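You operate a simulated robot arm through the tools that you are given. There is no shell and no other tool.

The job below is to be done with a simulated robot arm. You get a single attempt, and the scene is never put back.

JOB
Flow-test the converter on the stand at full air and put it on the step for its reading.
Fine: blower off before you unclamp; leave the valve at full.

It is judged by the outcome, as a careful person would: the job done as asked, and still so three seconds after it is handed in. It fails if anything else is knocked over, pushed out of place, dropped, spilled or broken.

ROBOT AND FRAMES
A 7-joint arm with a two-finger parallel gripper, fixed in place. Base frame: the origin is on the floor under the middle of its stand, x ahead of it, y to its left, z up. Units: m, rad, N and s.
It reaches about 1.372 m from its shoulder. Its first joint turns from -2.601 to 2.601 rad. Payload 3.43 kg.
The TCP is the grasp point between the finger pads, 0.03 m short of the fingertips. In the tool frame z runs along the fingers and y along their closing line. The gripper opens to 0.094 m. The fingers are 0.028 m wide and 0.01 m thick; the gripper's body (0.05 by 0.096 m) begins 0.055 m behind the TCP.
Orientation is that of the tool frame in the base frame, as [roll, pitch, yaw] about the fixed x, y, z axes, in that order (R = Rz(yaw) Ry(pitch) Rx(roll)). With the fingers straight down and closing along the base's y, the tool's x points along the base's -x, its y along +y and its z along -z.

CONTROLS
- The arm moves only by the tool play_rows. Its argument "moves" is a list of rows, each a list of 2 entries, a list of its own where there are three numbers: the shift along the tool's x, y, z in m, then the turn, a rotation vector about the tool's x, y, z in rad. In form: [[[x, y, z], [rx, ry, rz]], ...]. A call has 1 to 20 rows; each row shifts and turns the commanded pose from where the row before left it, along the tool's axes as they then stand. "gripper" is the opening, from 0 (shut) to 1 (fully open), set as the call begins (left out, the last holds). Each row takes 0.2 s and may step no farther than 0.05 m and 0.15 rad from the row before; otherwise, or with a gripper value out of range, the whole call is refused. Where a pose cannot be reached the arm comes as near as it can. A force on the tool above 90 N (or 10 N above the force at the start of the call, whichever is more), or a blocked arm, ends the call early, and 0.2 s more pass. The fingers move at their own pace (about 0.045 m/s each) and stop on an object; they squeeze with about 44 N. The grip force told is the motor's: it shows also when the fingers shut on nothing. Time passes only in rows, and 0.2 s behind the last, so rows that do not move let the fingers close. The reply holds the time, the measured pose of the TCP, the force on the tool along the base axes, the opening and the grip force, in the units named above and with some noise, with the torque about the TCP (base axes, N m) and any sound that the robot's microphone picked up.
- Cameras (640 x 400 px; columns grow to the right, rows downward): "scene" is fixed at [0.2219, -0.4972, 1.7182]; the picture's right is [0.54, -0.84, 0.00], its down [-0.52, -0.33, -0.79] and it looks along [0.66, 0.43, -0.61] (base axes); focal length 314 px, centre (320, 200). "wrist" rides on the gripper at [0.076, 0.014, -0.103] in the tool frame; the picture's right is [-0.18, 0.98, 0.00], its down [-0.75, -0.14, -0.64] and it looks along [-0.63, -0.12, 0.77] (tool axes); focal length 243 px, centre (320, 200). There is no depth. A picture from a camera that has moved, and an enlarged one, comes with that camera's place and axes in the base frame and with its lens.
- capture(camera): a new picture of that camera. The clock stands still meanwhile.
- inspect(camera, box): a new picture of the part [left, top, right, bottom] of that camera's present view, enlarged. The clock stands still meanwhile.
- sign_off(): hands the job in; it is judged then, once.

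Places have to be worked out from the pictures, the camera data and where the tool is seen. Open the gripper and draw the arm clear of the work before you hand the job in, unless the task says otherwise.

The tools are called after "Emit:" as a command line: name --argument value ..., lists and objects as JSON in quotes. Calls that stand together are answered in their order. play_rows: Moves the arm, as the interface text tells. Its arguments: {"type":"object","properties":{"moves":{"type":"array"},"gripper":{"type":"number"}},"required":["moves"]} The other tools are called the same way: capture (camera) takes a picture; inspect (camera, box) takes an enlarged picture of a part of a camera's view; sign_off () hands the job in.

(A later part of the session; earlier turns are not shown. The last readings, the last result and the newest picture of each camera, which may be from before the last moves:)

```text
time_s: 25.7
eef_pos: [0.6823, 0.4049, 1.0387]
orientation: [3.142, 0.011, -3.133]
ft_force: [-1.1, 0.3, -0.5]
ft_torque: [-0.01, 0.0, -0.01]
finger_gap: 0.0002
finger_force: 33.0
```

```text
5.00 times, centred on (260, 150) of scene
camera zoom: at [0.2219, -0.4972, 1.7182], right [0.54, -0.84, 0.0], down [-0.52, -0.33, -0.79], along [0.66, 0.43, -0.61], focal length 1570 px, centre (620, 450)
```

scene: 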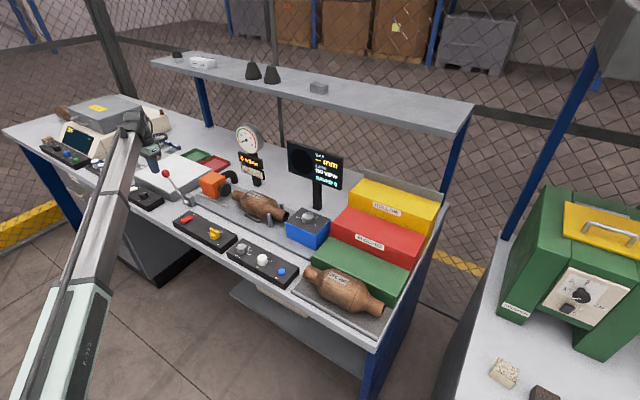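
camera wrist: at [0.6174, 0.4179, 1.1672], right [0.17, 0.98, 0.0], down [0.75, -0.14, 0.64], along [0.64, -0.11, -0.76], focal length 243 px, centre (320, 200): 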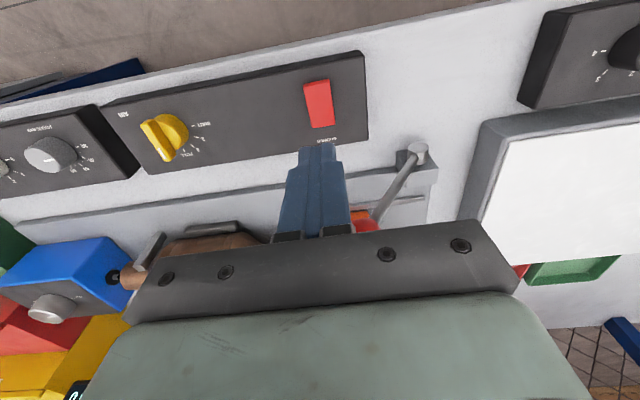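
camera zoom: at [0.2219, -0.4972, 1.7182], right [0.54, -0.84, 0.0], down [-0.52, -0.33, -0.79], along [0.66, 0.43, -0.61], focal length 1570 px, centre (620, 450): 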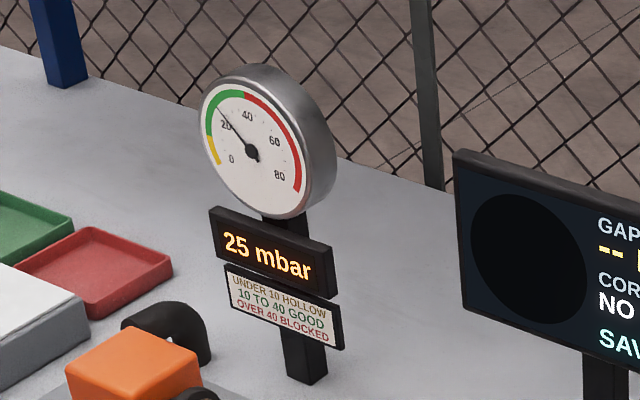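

25 mbar, steady at full air: within 10–40, so GOOD. Now blower off: the raised end is at x≈0.71; I press it with the tip at x≈0.706, keeping clear of the lever knob.

Emit:
play_rows --moves '[[[-0.024, -0.001, 0], [0, 0, 0]], [[0, 0, 0.03], [0, 0, 0]], [[0, 0, 0.03], [0, 0, 0]], [[0, 0, 0.004], [0, 0, 0]]]'

Emit:
inspect --camera "scene" --box '[130, 170, 230, 240]'

Emit:
capture --camera "wrist"

```text
time_s: 26.7
eef_pos: [0.7079, 0.4053, 0.9721]
orientation: [3.139, 0.011, -3.135]
ft_force: [-0.5, -0.7, 0.1]
ft_torque: [-0.02, 0.01, -0.02]
finger_gap: 0.0
finger_force: 32.9
```

```text
5.71 times, centred on (180, 205) of scene
camera zoom: at [0.2219, -0.4972, 1.7182], right [0.54, -0.84, 0.0], down [-0.52, -0.33, -0.79], along [0.66, 0.43, -0.61], focal length 1794 px, centre (1120, 171)
```

zoom: 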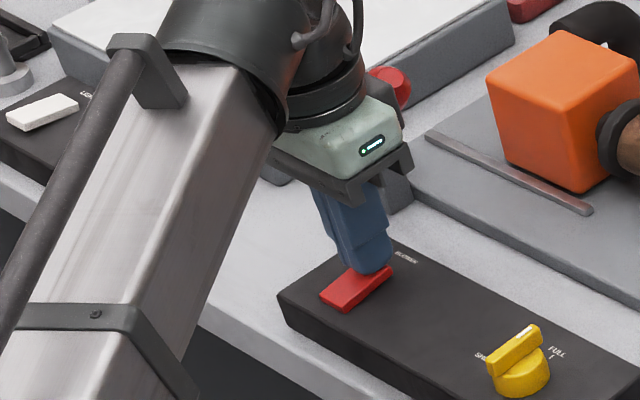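

```text
taken
camera wrist: at [0.6304, 0.4178, 1.0737], right [0.17, 0.98, 0.0], down [0.75, -0.14, 0.65], along [0.64, -0.11, -0.76], focal length 243 px, centre (320, 200)
```

wrist: 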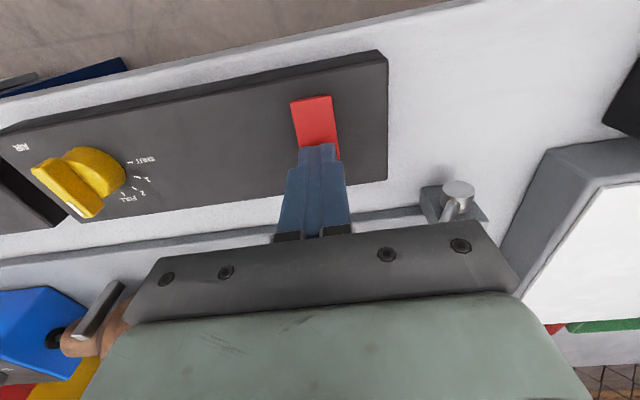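

No contact with the lever knob and the tip is over the rocker's raised end. I press down in small steps.

Emit:
play_rows --moves '[[[0, 0, 0.003], [0, 0, 0]], [[0, 0, 0.002], [0, 0, 0]]]'

Emit:
inspect --camera "scene" --box '[150, 120, 310, 220]'

```text
time_s: 27.3
eef_pos: [0.7071, 0.4047, 0.9698]
orientation: [3.14, 0.013, -3.134]
ft_force: [0.6, 1.3, 16.4]
ft_torque: [-0.03, 0.19, -0.06]
finger_gap: 0.0001
finger_force: 32.7
```

```text
4.00 times, centred on (230, 170) of scene
camera zoom: at [0.2219, -0.4972, 1.7182], right [0.54, -0.84, 0.0], down [-0.52, -0.33, -0.79], along [0.66, 0.43, -0.61], focal length 1256 px, centre (680, 320)
```

zoom: 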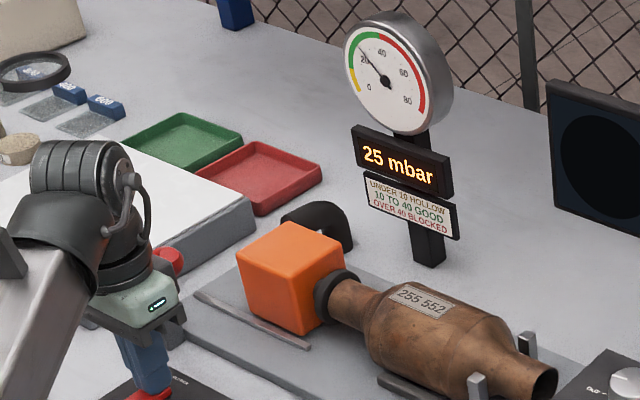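

Contact begun at 16 N; the gauge still shows 25 mbar. I press a little farther.

Emit:
play_rows --moves '[[[0, 0, 0.002], [0, 0, 0]], [[0, 0, 0.001], [0, 0, 0]]]'

Emit:
inspect --camera "scene" --box '[150, 120, 310, 220]'

```text
time_s: 27.9
eef_pos: [0.7081, 0.405, 0.9702]
orientation: [3.138, 0.015, -3.133]
ft_force: [5.1, -1.0, 79.8]
ft_torque: [-0.11, 0.75, 0.17]
finger_gap: 0.0002
finger_force: 33.2
```

```text
4.00 times, centred on (230, 170) of scene
camera zoom: at [0.2219, -0.4972, 1.7182], right [0.54, -0.84, 0.0], down [-0.52, -0.33, -0.79], along [0.66, 0.43, -0.61], focal length 1256 px, centre (680, 320)
```

zoom: 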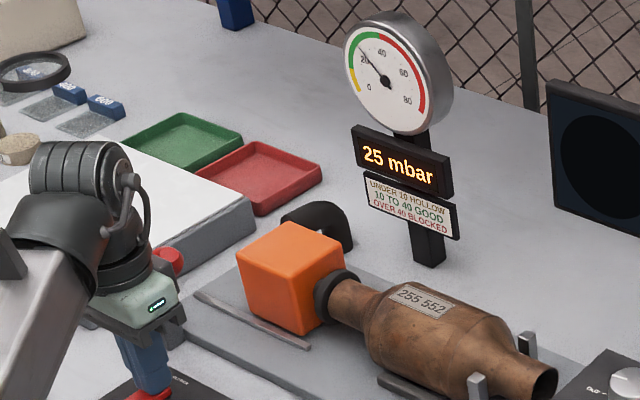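

The torque says the contact is at the tip's inner edge, as it was after the first toggling, so the rocker may have gone over though the gauge hasn't fallen yet. I lift and look.

Emit:
play_rows --moves '[[[0, 0, -0.02], [0, 0, 0]], [[0.01, 0, -0.04], [0, 0, 0]], [[0.02, 0, -0.03], [0, 0, 0]]]'

Emit:
inspect --camera "scene" --box '[150, 120, 310, 220]'

Emit:
inspect --camera "scene" --box '[150, 190, 230, 240]'

Emit:
capture --camera "wrist"

```text
time_s: 28.7
eef_pos: [0.6761, 0.4065, 1.055]
orientation: [3.14, 0.009, -3.131]
ft_force: [-0.5, -0.2, 0.2]
ft_torque: [-0.01, 0.04, -0.01]
finger_gap: 0.0
finger_force: 33.7
```

```text
4.00 times, centred on (230, 170) of scene
camera zoom: at [0.2219, -0.4972, 1.7182], right [0.54, -0.84, 0.0], down [-0.52, -0.33, -0.79], along [0.66, 0.43, -0.61], focal length 1256 px, centre (680, 320)
```

zoom: 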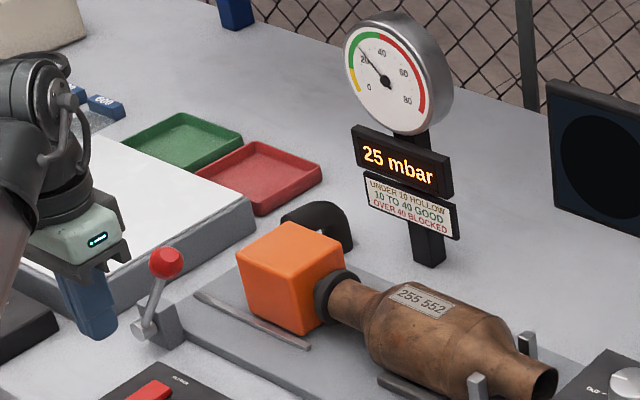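

```text
8.00 times, centred on (190, 215) of scene
camera zoom: at [0.2219, -0.4972, 1.7182], right [0.54, -0.84, 0.0], down [-0.52, -0.33, -0.79], along [0.66, 0.43, -0.61], focal length 2512 px, centre (1360, 80)
```

zoom: 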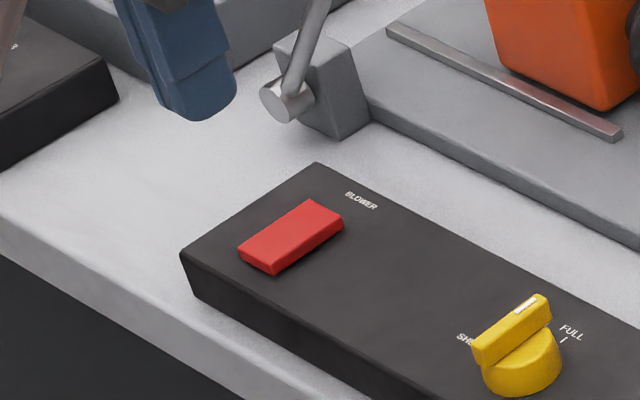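

```text
taken
camera wrist: at [0.599, 0.4188, 1.1568], right [0.17, 0.98, 0.0], down [0.75, -0.13, 0.65], along [0.64, -0.11, -0.76], focal length 243 px, centre (320, 200)
```

wrist: 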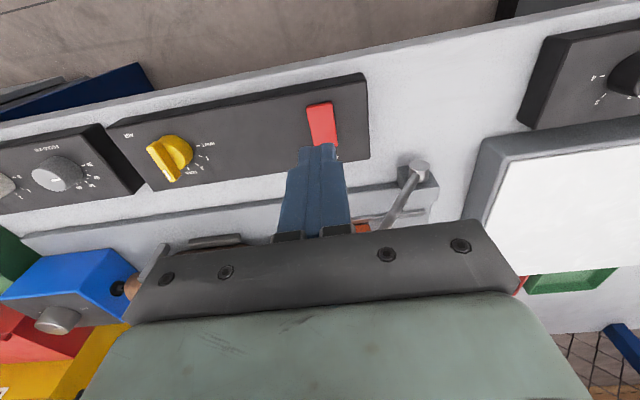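

The gauge still reads 25 and the rocker sits only about level: my tip straddled its pivot, so it did not go over. I tilt the tool 15° (body leaning away from the lever) and aim the tip's edge farther out, at x≈0.711.

Emit:
play_rows --moves '[[[0, 0, 0], [0, -0.13, 0]], [[0, 0, 0], [0, -0.13, 0]], [[-0.0386, -0.001, 0.0103], [0, 0, 0]], [[0.009, 0, 0.0338], [0, 0, 0]], [[0.009, 0, 0.0338], [0, 0, 0]]]'

Emit:
capture --camera "wrist"

Emit:
inspect --camera "scene" --box '[130, 170, 230, 240]'

```text
time_s: 29.9
eef_pos: [0.7169, 0.4026, 0.9855]
orientation: [3.14, 0.27, -3.134]
ft_force: [-0.2, 1.1, 0.6]
ft_torque: [0.04, 0.0, 0.01]
finger_gap: 0.0
finger_force: 33.3
```

```text
taken
camera wrist: at [0.6167, 0.4168, 1.0635], right [0.17, 0.98, 0.05], down [0.56, -0.14, 0.82], along [0.81, -0.11, -0.57], focal length 243 px, centre (320, 200)
```

wrist: 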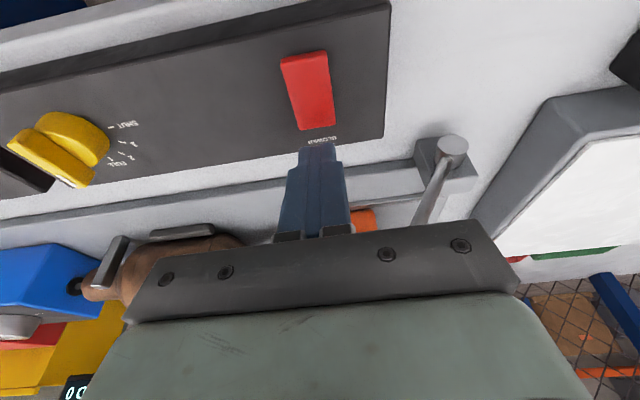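

```text
5.71 times, centred on (180, 205) of scene
camera zoom: at [0.2219, -0.4972, 1.7182], right [0.54, -0.84, 0.0], down [-0.52, -0.33, -0.79], along [0.66, 0.43, -0.61], focal length 1794 px, centre (1120, 171)
```

zoom: 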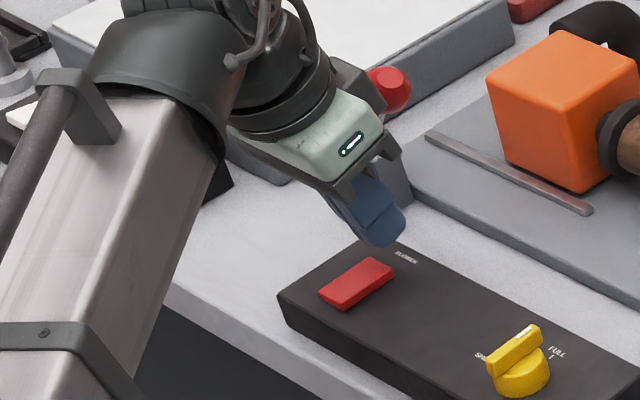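

The rocker's far end is at x≈0.7155 and my tip's low edge at about 0.711, z≈0.953. I descend and press in small steps.

Emit:
play_rows --moves '[[[0.0026, 0, 0.0097], [0, 0, 0]], [[0.0013, 0, 0.0048], [0, 0, 0]], [[0.0008, 0, 0.0029], [0, 0, 0]]]'

Emit:
inspect --camera "scene" --box '[150, 120, 310, 220]'

```text
time_s: 30.7
eef_pos: [0.7174, 0.4038, 0.9696]
orientation: [3.137, 0.274, -3.133]
ft_force: [-1.6, -1.2, 35.3]
ft_torque: [-0.04, 0.25, -0.02]
finger_gap: 0.0001
finger_force: 32.9
```

```text
4.00 times, centred on (230, 170) of scene
camera zoom: at [0.2219, -0.4972, 1.7182], right [0.54, -0.84, 0.0], down [-0.52, -0.33, -0.79], along [0.66, 0.43, -0.61], focal length 1256 px, centre (680, 320)
```

zoom: 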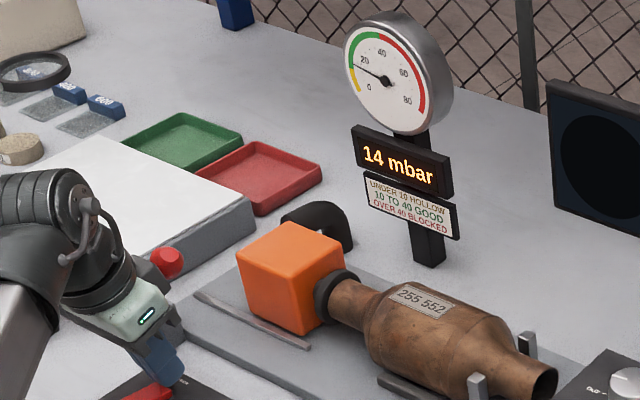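

The gauge falls (14 mbar), so the blower is off. I lift away from the switch, bring the tool upright again and confirm zero.

Emit:
play_rows --moves '[[[0, 0, -0.03], [0, 0, 0]], [[0, 0, -0.04], [0, 0, 0]], [[0, 0, -0.04], [0, 0.13, 0]], [[0, 0, -0.02], [0, 0.13, 0]], [[0, 0, 0], [0, 0, 0]], [[0, 0, 0], [0, 0, 0]]]'

Emit:
inspect --camera "scene" --box '[150, 120, 310, 220]'

Emit:
inspect --camera "scene" --box '[150, 190, 230, 240]'

Emit:
capture --camera "wrist"

```text
time_s: 32.1
eef_pos: [0.6837, 0.4039, 1.0916]
orientation: [3.139, 0.007, -3.133]
ft_force: [-0.2, 1.3, 0.3]
ft_torque: [0.03, 0.0, 0.02]
finger_gap: 0.0
finger_force: 32.9
```

```text
4.00 times, centred on (230, 170) of scene
camera zoom: at [0.2219, -0.4972, 1.7182], right [0.54, -0.84, 0.0], down [-0.52, -0.33, -0.79], along [0.66, 0.43, -0.61], focal length 1256 px, centre (680, 320)
```

zoom: 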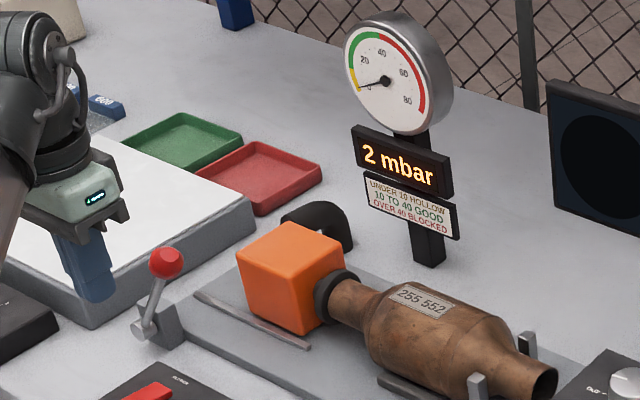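

```text
8.00 times, centred on (190, 215) of scene
camera zoom: at [0.2219, -0.4972, 1.7182], right [0.54, -0.84, 0.0], down [-0.52, -0.33, -0.79], along [0.66, 0.43, -0.61], focal length 2512 px, centre (1360, 80)
```

zoom: 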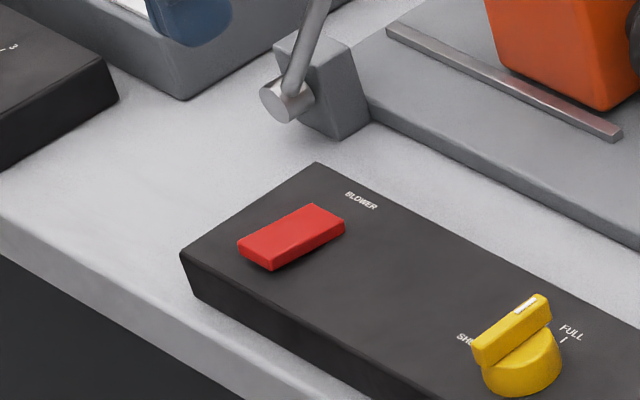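

```text
taken
camera wrist: at [0.6073, 0.4168, 1.1931], right [0.17, 0.98, 0.0], down [0.75, -0.14, 0.65], along [0.64, -0.11, -0.76], focal length 243 px, centre (320, 200)
```

wrist: 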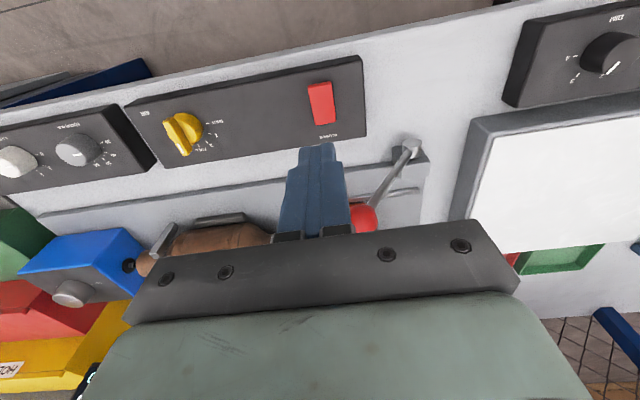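

The switch is back in its off position and the gauge is down to 2 and falling. Now to unclamp: I move to the −y side of the lever knob (at about 0.767, 0.424, 1.04), coming down at y≈0.365.

Emit:
play_rows --moves '[[[0, -0.01, -0.03], [0, 0, 0]], [[-0.04, -0.015, 0], [0, 0, 0]], [[-0.042, -0.015, 0], [0, 0, 0]], [[0, 0, 0.04], [0, 0, 0]], [[0, 0, 0.034], [0, 0, 0]]]'

Emit:
capture --camera "wrist"

Emit:
inspect --camera "scene" --box '[150, 120, 310, 220]'

```text
time_s: 33.3
eef_pos: [0.7674, 0.3636, 1.0498]
orientation: [3.14, 0.01, -3.131]
ft_force: [-0.3, 0.0, -0.3]
ft_torque: [0.0, 0.04, -0.01]
finger_gap: 0.0001
finger_force: 33.1
```

```text
taken
camera wrist: at [0.6894, 0.3764, 1.1508], right [0.17, 0.98, 0.0], down [0.75, -0.14, 0.65], along [0.64, -0.11, -0.76], focal length 243 px, centre (320, 200)
```

wrist: 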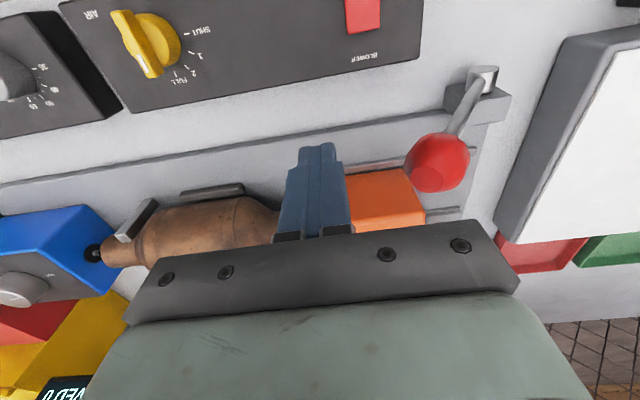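

```text
4.00 times, centred on (230, 170) of scene
camera zoom: at [0.2219, -0.4972, 1.7182], right [0.54, -0.84, 0.0], down [-0.52, -0.33, -0.79], along [0.66, 0.43, -0.61], focal length 1256 px, centre (680, 320)
```

zoom: 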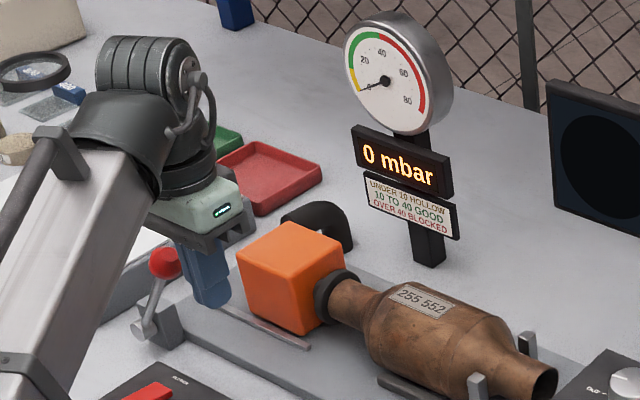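

The gauge reads 0 and the fingers stand just on the −y side of the knob. I push the lever back toward +y in steps.

Emit:
play_rows --moves '[[[0, 0.02, 0], [0, 0, 0]], [[0, 0.02, 0], [0, 0, 0]], [[0, 0.02, 0], [0, 0, 0]], [[0, 0.02, 0], [0, 0, 0]]]'

Emit:
capture --camera "wrist"

```text
time_s: 34.3
eef_pos: [0.7679, 0.4454, 1.05]
orientation: [3.14, 0.01, -3.132]
ft_force: [0.5, -0.3, -0.6]
ft_torque: [0.02, -0.05, 0.01]
finger_gap: 0.0001
finger_force: 32.9
```

```text
taken
camera wrist: at [0.6896, 0.4581, 1.1511], right [0.18, 0.98, 0.0], down [0.75, -0.14, 0.65], along [0.64, -0.11, -0.76], focal length 243 px, centre (320, 200)
```

wrist: 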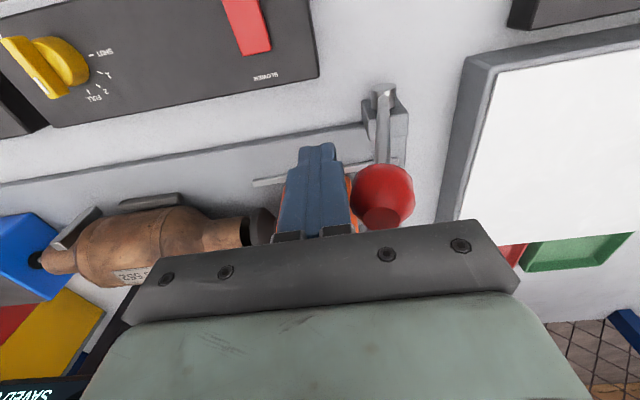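

The lever follows and the head has come off the inlet. I push it the rest of the way back.

Emit:
play_rows --moves '[[[0, 0.02, 0], [0, 0, 0]], [[0, 0.02, 0], [0, 0, 0]], [[0, 0.02, 0], [0, 0, 0]], [[0, 0.02, 0], [0, 0, 0]]]'

Emit:
capture --camera "wrist"

```text
time_s: 35.3
eef_pos: [0.7661, 0.5262, 1.0504]
orientation: [3.139, 0.01, -3.135]
ft_force: [-0.4, -0.2, -0.9]
ft_torque: [-0.03, 0.02, 0.0]
finger_gap: 0.0
finger_force: 32.6
```

```text
taken
camera wrist: at [0.689, 0.538, 1.1511], right [0.17, 0.98, 0.0], down [0.75, -0.14, 0.65], along [0.64, -0.11, -0.76], focal length 243 px, centre (320, 200)
```

wrist: 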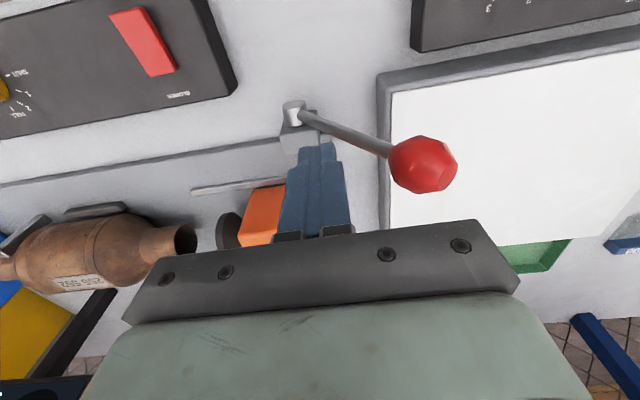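

The lever has gone over to its open side and the head is clear of the inlet. I rise and move over to view the converter and the steps.

Emit:
play_rows --moves '[[[0, -0.01, -0.045], [0, 0, 0]], [[-0.01, -0.03, -0.045], [0, 0, 0]], [[-0.02, -0.045, -0.03], [0, 0, 0]], [[-0.02, -0.045, 0], [0, 0, 0]], [[-0.02, -0.045, 0], [0, 0, 0]], [[-0.02, -0.045, 0], [0, 0, 0]]]' --gripper 1

Emit:
capture --camera "wrist"

Emit:
capture --camera "scene"

```text
refused: row 2 steps farther than a row can; nothing moved
```

```text
taken
camera wrist: at [0.689, 0.538, 1.1511], right [0.17, 0.98, 0.0], down [0.75, -0.14, 0.65], along [0.64, -0.11, -0.76], focal length 243 px, centre (320, 200)
```

wrist: 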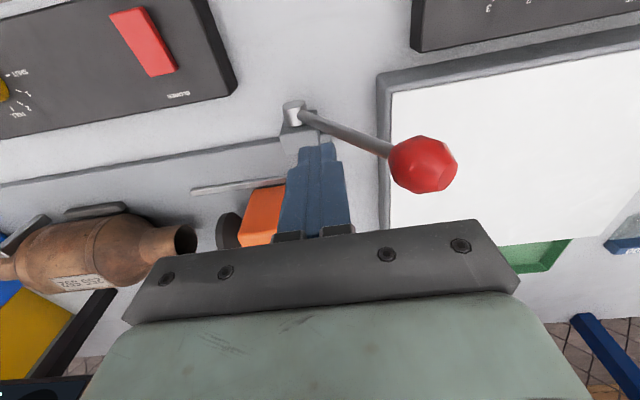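

```text
taken
```

scene: 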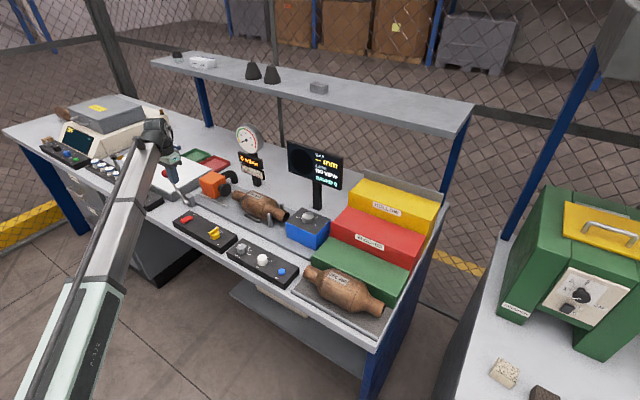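

One row was a hair too long, so nothing moved. I repeat with shorter steps, straight up first.

Emit:
play_rows --moves '[[[0, -0.005, -0.045], [0, 0, 0]], [[0, -0.01, -0.045], [0, 0, 0]], [[-0.015, -0.03, -0.03], [0, 0, 0]], [[-0.015, -0.045, 0], [0, 0, 0]], [[-0.015, -0.045, 0], [0, 0, 0]], [[-0.015, -0.045, 0], [0, 0, 0]], [[-0.015, -0.045, 0], [0, 0, 0]]]' --gripper 1

Emit:
capture --camera "wrist"

Emit:
inspect --camera "scene" --box '[210, 160, 330, 260]'

```text
time_s: 36.9
eef_pos: [0.8441, 0.3, 1.1702]
orientation: [3.141, 0.01, -3.132]
ft_force: [-0.4, 0.7, -0.4]
ft_torque: [0.02, -0.04, 0.02]
finger_gap: 0.0944
finger_force: 0.0
```

```text
taken
camera wrist: at [0.7666, 0.3133, 1.2711], right [0.17, 0.98, 0.0], down [0.75, -0.13, 0.65], along [0.64, -0.11, -0.76], focal length 243 px, centre (320, 200)
```

wrist: 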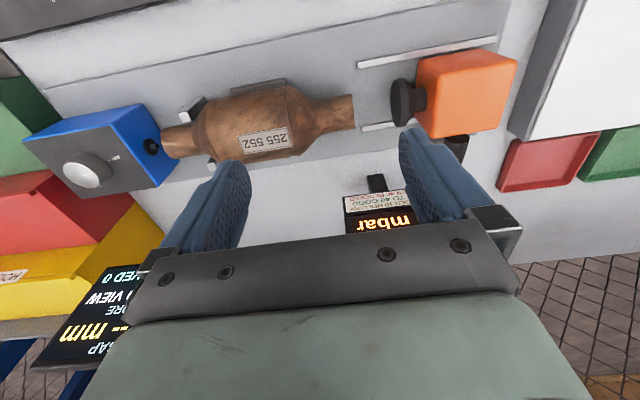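

```text
4.00 times, centred on (270, 210) of scene
camera zoom: at [0.2219, -0.4972, 1.7182], right [0.54, -0.84, 0.0], down [-0.52, -0.33, -0.79], along [0.66, 0.43, -0.61], focal length 1256 px, centre (520, 160)
```

zoom: 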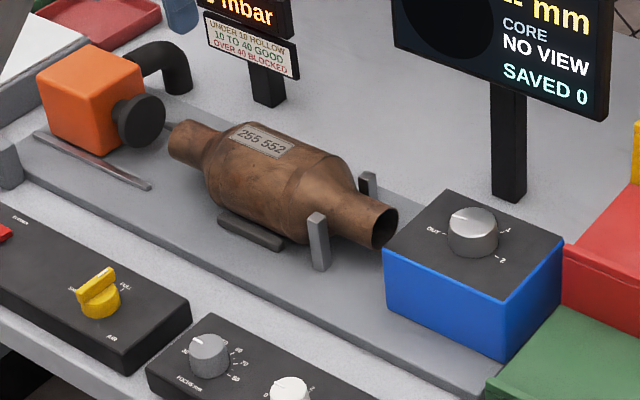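

The lever is open and the converter lies along y at x≈0.882, axis z≈0.963, ends at y≈0.074 and 0.335. I need its body width against my 94 mm opening, so I enlarge it in both views.

Emit:
inspect --camera "wrist" --box '[150, 70, 370, 200]'

Emit:
inspect --camera "scene" --box '[225, 180, 305, 230]'

Emit:
inspect --camera "scene" --box '[290, 180, 450, 320]'

```text
2.91 times, centred on (260, 135) of wrist
camera zoom: at [0.7666, 0.3133, 1.2711], right [0.17, 0.98, 0.0], down [0.75, -0.13, 0.65], along [0.64, -0.11, -0.76], focal length 706 px, centre (494, 389)
```

zoom: 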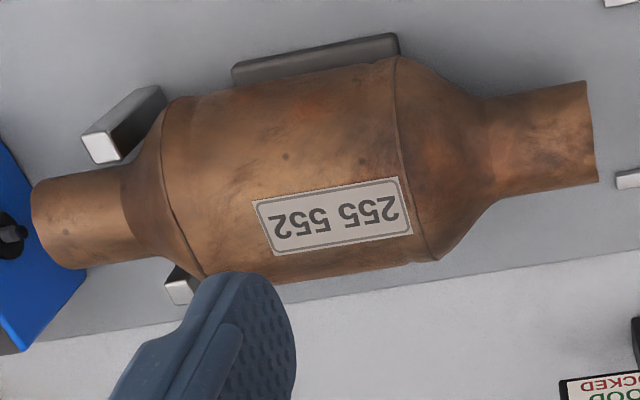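

```text
8.00 times, centred on (265, 205) of scene
camera zoom: at [0.2219, -0.4972, 1.7182], right [0.54, -0.84, 0.0], down [-0.52, -0.33, -0.79], along [0.66, 0.43, -0.61], focal length 2512 px, centre (760, 160)
```

zoom: 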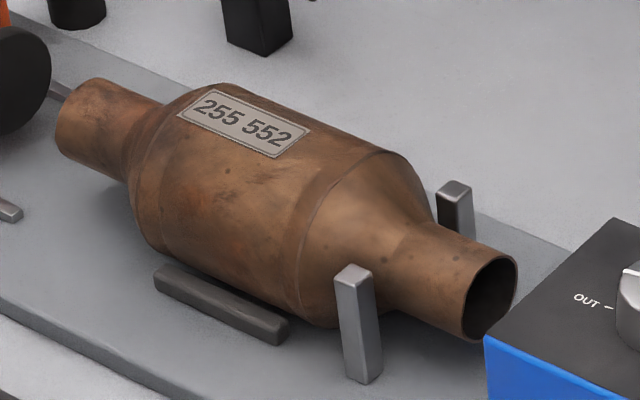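

```text
2.86 times, centred on (370, 250) of scene
camera zoom: at [0.2219, -0.4972, 1.7182], right [0.54, -0.84, 0.0], down [-0.52, -0.33, -0.79], along [0.66, 0.43, -0.61], focal length 897 px, centre (177, 57)
```

zoom: 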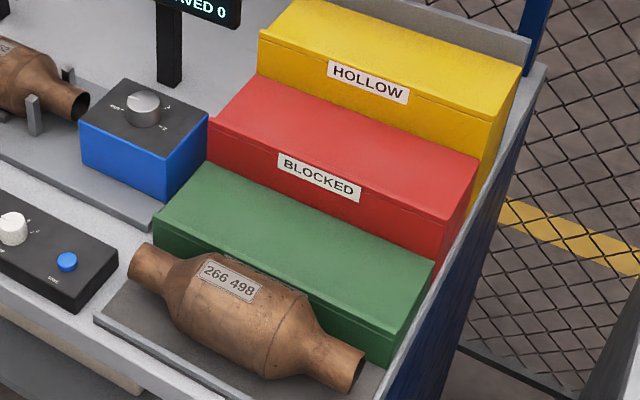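

The label sits on each riser (HOLLOW on yellow, BLOCKED on red), so the green lowest step should be GOOD, its label hidden behind the other converter. Before lifting anything I fly over to check the green step's label, height and depth.

Emit:
play_rows --moves '[[[0.005, -0.045, 0], [0, 0, 0]], [[0.005, -0.045, 0], [0, 0, 0]], [[0.005, -0.045, 0], [0, 0, 0]], [[0.005, -0.045, 0], [0, 0, 0]], [[0.005, -0.045, 0], [0, 0, 0]], [[0.005, -0.045, 0], [0, 0, 0]], [[0.005, -0.045, 0], [0, 0, 0]], [[0.005, -0.045, 0], [0, 0, 0]], [[0.005, -0.045, 0], [0, 0, 0]], [[0.005, -0.045, 0], [0, 0, 0]], [[0.005, -0.045, 0.0], [0, 0, 0]], [[0.005, -0.045, 0.0], [0, 0, 0]]]'

Emit:
capture --camera "wrist"

Emit:
capture --camera "scene"

```text
time_s: 38.3
eef_pos: [0.8176, 0.0368, 1.169]
orientation: [3.138, 0.027, 3.141]
ft_force: [7.4, -6.4, -10.2]
ft_torque: [0.81, -0.08, 0.56]
finger_gap: 0.0941
finger_force: 0.1
stopped in row 7: the force on the tool passed its limit at 91 N (the readings are from after the stop); the commanded pose is now the measured one
```

```text
taken
camera wrist: at [0.7385, 0.0508, 1.2687], right [0.18, 0.98, 0.01], down [0.74, -0.14, 0.66], along [0.65, -0.12, -0.75], focal length 243 px, centre (320, 200)
```

wrist: 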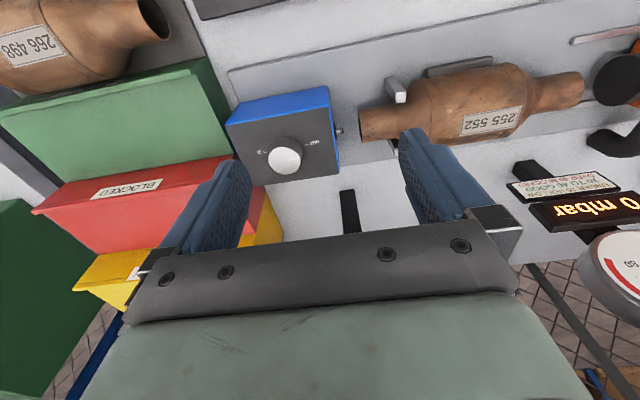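

```text
taken
```

scene: 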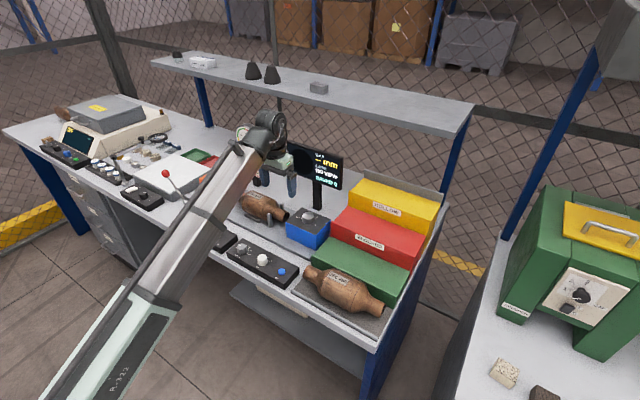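

Something was touched: the force limit stopped the move near the monitor. I look closely before moving again.

Emit:
inspect --camera "scene" --box '[230, 100, 370, 220]'

Emit:
inspect --camera "wrist" --box '[100, 120, 540, 400]'

```text
3.33 times, centred on (300, 160) of scene
camera zoom: at [0.2219, -0.4972, 1.7182], right [0.54, -0.84, 0.0], down [-0.52, -0.33, -0.79], along [0.66, 0.43, -0.61], focal length 1046 px, centre (387, 333)
```

zoom: 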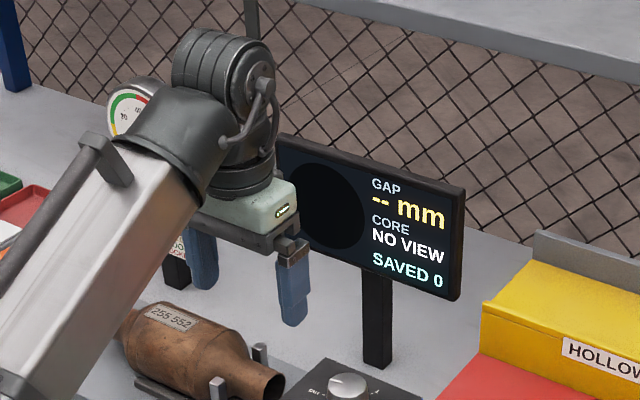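

```text
1.43 times, centred on (320, 260) of wrist
camera zoom: at [0.7385, 0.0508, 1.2687], right [0.18, 0.98, 0.01], down [0.74, -0.14, 0.66], along [0.65, -0.12, -0.75], focal length 347 px, centre (320, 114)
```

zoom: 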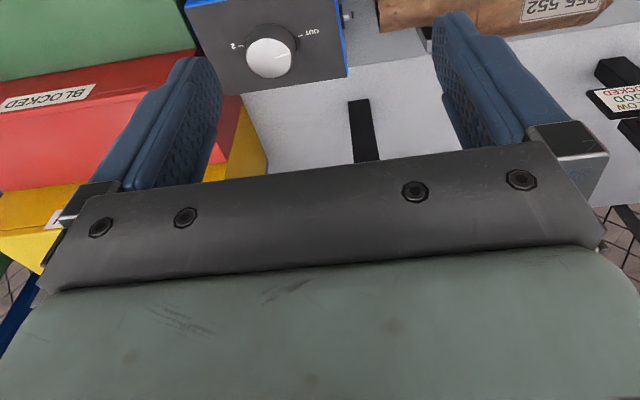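

The monitor looks unmoved and is about 0.2 m behind the gripper. I check around the forearm and the other hardware for any contact.

Emit:
inspect --camera "scene" --box '[120, 150, 320, 280]'

Emit:
inspect --camera "scene" --box '[270, 130, 460, 320]'

Emit:
play_rows --moves '[[[0, 0, 0], [0, 0, 0]]]'

```text
3.08 times, centred on (220, 215) of scene
camera zoom: at [0.2219, -0.4972, 1.7182], right [0.54, -0.84, 0.0], down [-0.52, -0.33, -0.79], along [0.66, 0.43, -0.61], focal length 966 px, centre (628, 154)
```

zoom: 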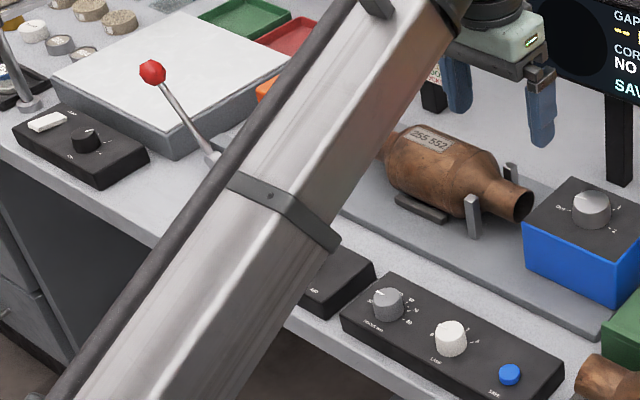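

```text
2.11 times, centred on (365, 225) of scene
camera zoom: at [0.2219, -0.4972, 1.7182], right [0.54, -0.84, 0.0], down [-0.52, -0.33, -0.79], along [0.66, 0.43, -0.61], focal length 661 px, centre (225, 147)
```

zoom: 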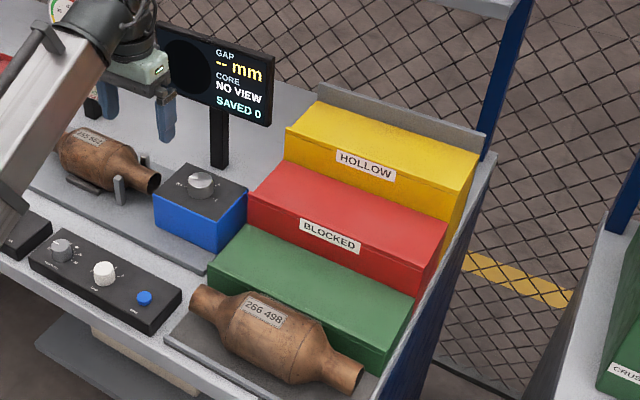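

```text
time_s: 38.7
eef_pos: [0.8164, 0.0366, 1.1686]
orientation: [3.138, 0.025, 3.139]
ft_force: [8.2, -6.3, -15.9]
ft_torque: [0.79, -0.33, 0.58]
finger_gap: 0.0943
finger_force: 0.0
```

A steady residual force pushes the tool down and forward with nothing near the fingers: the hand is against my own forearm at this high, close-in pose (the same limit as before). Nothing on the bench has shifted; I lower slightly, which relieves it, with the blue knob top (z≈1.006) well below the fingertips.

Emit:
play_rows --moves '[[[0, 0, 0.02], [0, 0, 0]], [[-0.01, 0, 0.02], [0, 0, 0]]]'

```text
time_s: 39.3
eef_pos: [0.8285, 0.0366, 1.1272]
orientation: [3.137, 0.024, 3.14]
ft_force: [-0.3, 0.1, -0.7]
ft_torque: [-0.03, -0.03, 0.01]
finger_gap: 0.0939
finger_force: 0.0
```

The force is gone, so it was self-contact; I'll stay at z≲1.12 from here. The green top works out at z≈0.957, x 0.781–0.894, y −0.107 to −0.389. I go over the converter's middle (0.882, 0.205) and turn the tool −90° so the fingers close across its body.

Emit:
play_rows --moves '[[[-0.014, 0.042, 0.004], [0, 0, 0]], [[-0.014, 0.042, 0.004], [0, 0, 0]], [[-0.014, 0.042, 0.004], [0, 0, 0]], [[-0.0115, 0.042, 0.004], [0, 0, 0]], [[0, 0, 0], [0, 0, -0.1428]], [[0, 0, 0], [0, 0, -0.1428]], [[0, 0, 0], [0, 0, -0.1428]], [[0, 0, 0], [0, 0, -0.1428]], [[0, 0, 0], [0, 0, -0.1428]], [[0, 0, 0], [0, 0, -0.1428]], [[0, 0, 0], [0, 0, -0.1428]], [[0, 0, 0], [0, 0, -0.1428]], [[0, 0, 0], [0, 0, -0.1428]], [[0, 0, 0], [0, 0, -0.1428]], [[0, 0, 0], [0, 0, -0.1428]]]' --gripper 1

Emit:
capture --camera "wrist"

Emit:
capture --camera "scene"

```text
time_s: 42.5
eef_pos: [0.8808, 0.2048, 1.1148]
orientation: [-3.115, 0.003, -1.567]
ft_force: [-0.1, 0.6, 0.3]
ft_torque: [0.01, 0.04, 0.0]
finger_gap: 0.0941
finger_force: 0.0
```

```text
taken
camera wrist: at [0.8651, 0.1285, 1.2162], right [-0.98, 0.18, -0.02], down [0.12, 0.75, 0.65], along [0.14, 0.63, -0.76], focal length 243 px, centre (320, 200)
```

wrist: 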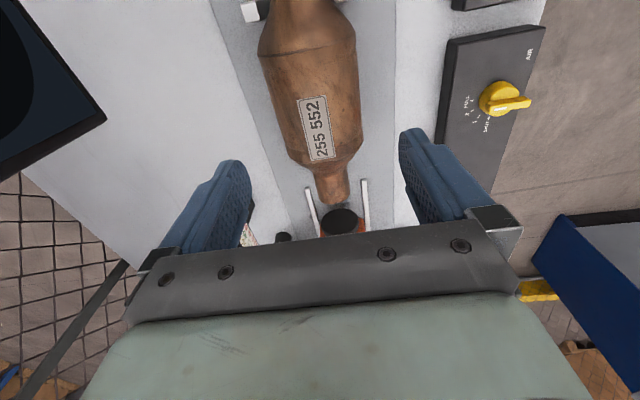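

```text
taken
```

scene: 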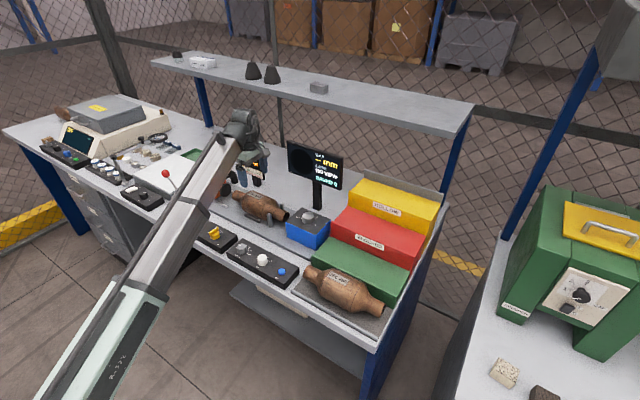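

The tool is tilted by 0.027 rad (left over from that stop). I straighten it and enlarge the converter to centre the fingers exactly.

Emit:
play_rows --moves '[[[0, 0, 0], [-0.0266, 0, 0]], [[0, 0, 0], [0, 0, 0]]]'

Emit:
inspect --camera "wrist" --box '[220, 0, 420, 220]'

```text
time_s: 43.1
eef_pos: [0.8814, 0.205, 1.116]
orientation: [3.138, 0.004, -1.573]
ft_force: [-0.5, 0.2, -0.2]
ft_torque: [0.01, 0.0, -0.03]
finger_gap: 0.0941
finger_force: 0.0
```

```text
1.82 times, centred on (320, 110) of wrist
camera zoom: at [0.8673, 0.1287, 1.2166], right [-0.98, 0.19, 0.0], down [0.14, 0.75, 0.64], along [0.12, 0.63, -0.76], focal length 441 px, centre (320, 364)
```

zoom: 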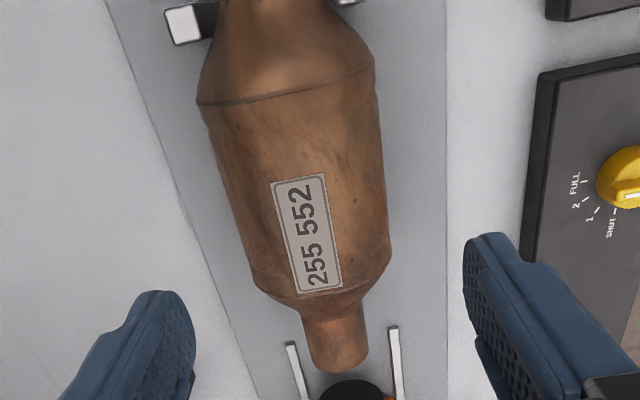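

From this closer view the body axis is about 9 mm to the +x side of my tool axis (x≈0.890), diameter roughly 84–88 mm, so it must be centred well. I shift +9 mm in x and lower partway, still above the body.

Emit:
play_rows --moves '[[[0, -0.009, 0.02], [0, 0, 0]], [[0, 0, 0.025], [0, 0, 0]]]'

Emit:
inspect --camera "wrist" --box '[180, 0, 460, 220]'

Emit:
inspect --camera "scene" --box '[210, 130, 310, 230]'

```text
time_s: 43.7
eef_pos: [0.8905, 0.2049, 1.0715]
orientation: [3.139, 0.004, -1.571]
ft_force: [0.0, 0.5, 0.7]
ft_torque: [0.02, 0.02, -0.03]
finger_gap: 0.094
finger_force: 0.0
```

```text
1.82 times, centred on (320, 110) of wrist
camera zoom: at [0.8756, 0.1278, 1.1716], right [-0.98, 0.19, 0.0], down [0.14, 0.75, 0.64], along [0.12, 0.63, -0.76], focal length 441 px, centre (320, 364)
```

zoom: 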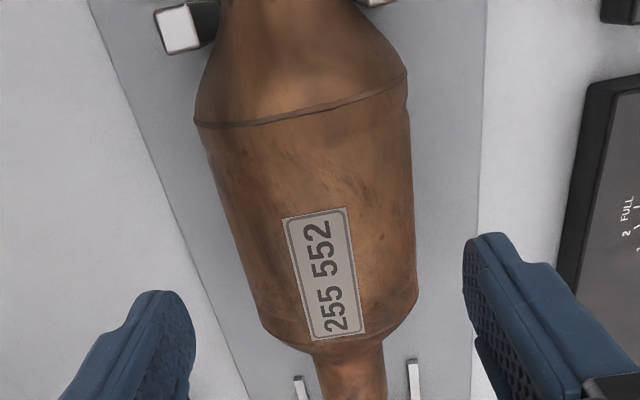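

```text
4.00 times, centred on (260, 180) of scene
camera zoom: at [0.2219, -0.4972, 1.7182], right [0.54, -0.84, 0.0], down [-0.52, -0.33, -0.79], along [0.66, 0.43, -0.61], focal length 1256 px, centre (560, 280)
```

zoom: 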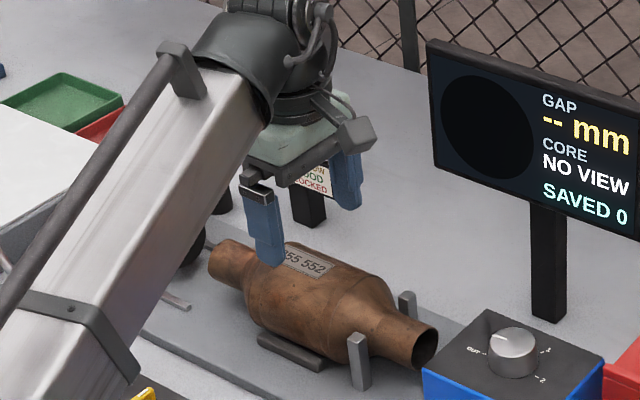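

The body axis now projects at x≈0.890, matching my TCP x of 0.8905, with about 3 mm to spare each side. I lower until the tips are just at the body's top and check again.

Emit:
play_rows --moves '[[[0, 0, 0.02], [0, 0, 0]], [[0, 0, 0.02], [0, 0, 0]]]'

Emit:
capture --camera "wrist"

Emit:
inspect --camera "scene" --box '[210, 150, 310, 230]'

```text
time_s: 44.3
eef_pos: [0.891, 0.2058, 1.0304]
orientation: [3.139, 0.003, -1.572]
ft_force: [0.2, 0.3, -0.6]
ft_torque: [0.01, 0.0, -0.03]
finger_gap: 0.0942
finger_force: 0.1
```

```text
taken
camera wrist: at [0.8772, 0.1289, 1.1315], right [-0.98, 0.19, 0.0], down [0.14, 0.75, 0.64], along [0.12, 0.63, -0.76], focal length 243 px, centre (320, 200)
```

wrist: 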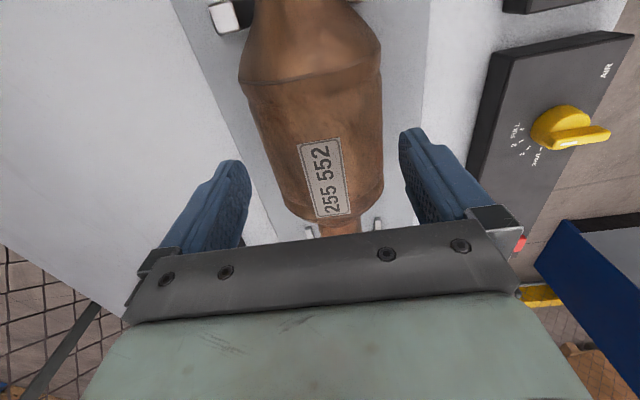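

```text
5.00 times, centred on (260, 190) of scene
camera zoom: at [0.2219, -0.4972, 1.7182], right [0.54, -0.84, 0.0], down [-0.52, -0.33, -0.79], along [0.66, 0.43, -0.61], focal length 1570 px, centre (620, 250)
```

zoom: 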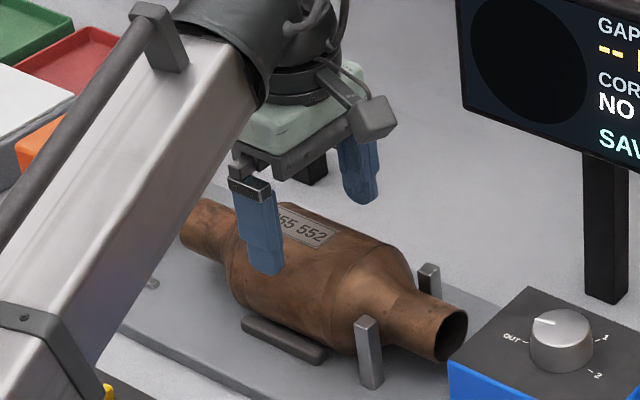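

Still centred (axis 0.891 against TCP 0.891). I descend in short steps, watching for any contact force.

Emit:
play_rows --moves '[[[0, 0, 0.01], [0, 0, 0]], [[0, 0, 0.01], [0, 0, 0]]]'

Emit:
play_rows --moves '[[[0, 0, 0.008], [0, 0, 0]], [[0, 0, 0.008], [0, 0, 0]]]'

Emit:
capture --camera "wrist"

```text
time_s: 44.9
eef_pos: [0.8898, 0.2052, 1.0102]
orientation: [3.14, 0.005, -1.572]
ft_force: [-0.7, -0.8, -0.2]
ft_torque: [0.0, 0.01, 0.0]
finger_gap: 0.094
finger_force: 0.0
```

```text
time_s: 45.5
eef_pos: [0.8901, 0.2045, 0.9939]
orientation: [3.139, 0.003, -1.573]
ft_force: [0.0, -0.5, -0.2]
ft_torque: [-0.01, 0.0, -0.01]
finger_gap: 0.094
finger_force: 0.1
```

```text
taken
camera wrist: at [0.8759, 0.1286, 1.096], right [-0.98, 0.19, 0.0], down [0.14, 0.75, 0.64], along [0.12, 0.63, -0.76], focal length 243 px, centre (320, 200)
```

wrist: 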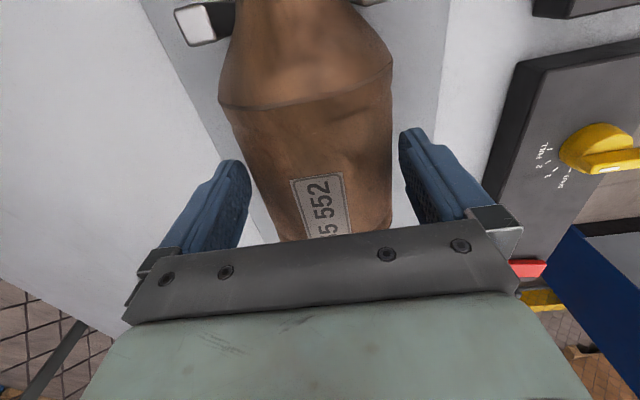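

No contact and the fingers flank the body closely on both sides. I continue down to put the TCP just above axis height.

Emit:
play_rows --moves '[[[0, 0, 0.008], [0, 0, 0]], [[0, 0, 0.008], [0, 0, 0]]]'

Emit:
play_rows --moves '[[[0, 0, 0.005], [0, 0, 0]], [[0, 0, 0.004], [0, 0, 0]]]'

Emit:
inspect --camera "scene" --box '[210, 150, 310, 230]'

```text
time_s: 46.1
eef_pos: [0.8893, 0.2047, 0.9785]
orientation: [3.136, 0.003, -1.573]
ft_force: [-0.4, -0.9, 0.6]
ft_torque: [-0.01, -0.01, -0.02]
finger_gap: 0.094
finger_force: 0.0
```

```text
time_s: 46.7
eef_pos: [0.8896, 0.2051, 0.9695]
orientation: [3.138, 0.003, -1.573]
ft_force: [-0.7, 0.4, -0.5]
ft_torque: [0.01, 0.02, 0.0]
finger_gap: 0.094
finger_force: 0.0
```

```text
5.00 times, centred on (260, 190) of scene
camera zoom: at [0.2219, -0.4972, 1.7182], right [0.54, -0.84, 0.0], down [-0.52, -0.33, -0.79], along [0.66, 0.43, -0.61], focal length 1570 px, centre (620, 250)
```

zoom: 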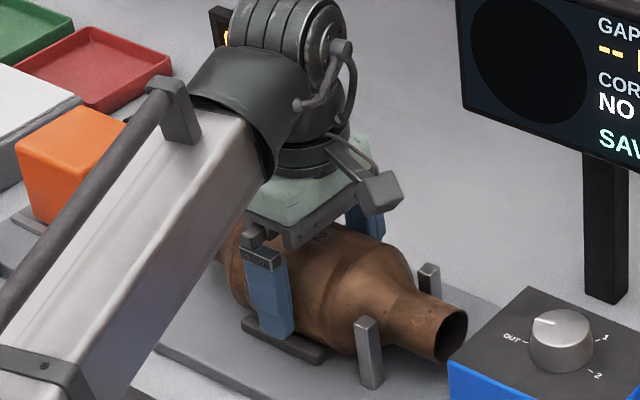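

The fingers are around the body at TCP z≈0.970 with no contact force. I close the grip.

Emit:
play_rows --moves '[[[0, 0, 0], [0, 0, 0]], [[0, 0, 0], [0, 0, 0]], [[0, 0, 0], [0, 0, 0]]]' --gripper 0

```text
time_s: 47.5
eef_pos: [0.89, 0.2052, 0.969]
orientation: [3.14, 0.005, -1.572]
ft_force: [-0.2, 0.3, 3.0]
ft_torque: [-0.06, -0.03, 0.06]
finger_gap: 0.0917
finger_force: 43.9
```

Gripped: the body is 91.7 mm across, held at 44 N. I lift slowly and check the load.

Emit:
play_rows --moves '[[[0, 0, -0.01], [0, 0, 0]], [[0, 0, -0.01], [0, 0, 0]], [[0, 0, -0.01], [0, 0, 0]]]'

Emit:
capture --camera "wrist"

Emit:
inspect --camera "scene" --box '[210, 150, 310, 230]'

```text
time_s: 48.3
eef_pos: [0.8892, 0.206, 0.9983]
orientation: [3.138, 0.003, -1.571]
ft_force: [0.3, -0.7, -12.0]
ft_torque: [-0.1, 0.01, 0.02]
finger_gap: 0.0885
finger_force: 43.9
```

```text
taken
camera wrist: at [0.876, 0.1289, 1.1], right [-0.98, 0.19, 0.0], down [0.15, 0.75, 0.64], along [0.12, 0.63, -0.77], focal length 243 px, centre (320, 200)
```

wrist: 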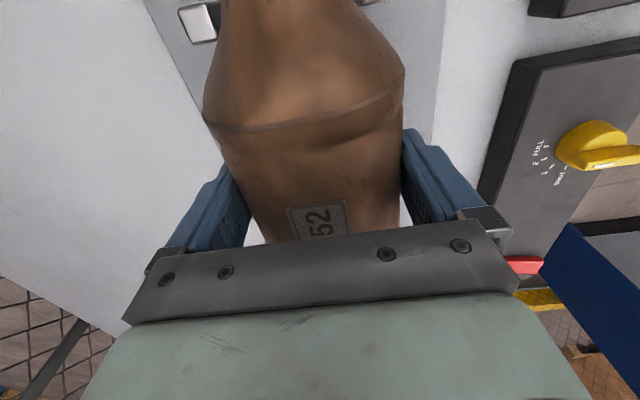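

```text
5.00 times, centred on (260, 190) of scene
camera zoom: at [0.2219, -0.4972, 1.7182], right [0.54, -0.84, 0.0], down [-0.52, -0.33, -0.79], along [0.66, 0.43, -0.61], focal length 1570 px, centre (620, 250)
```

zoom: 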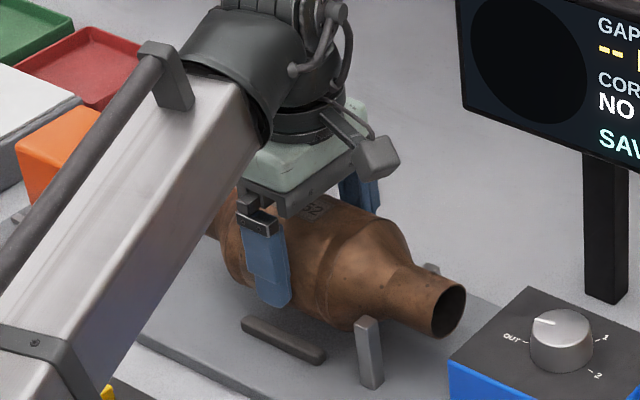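

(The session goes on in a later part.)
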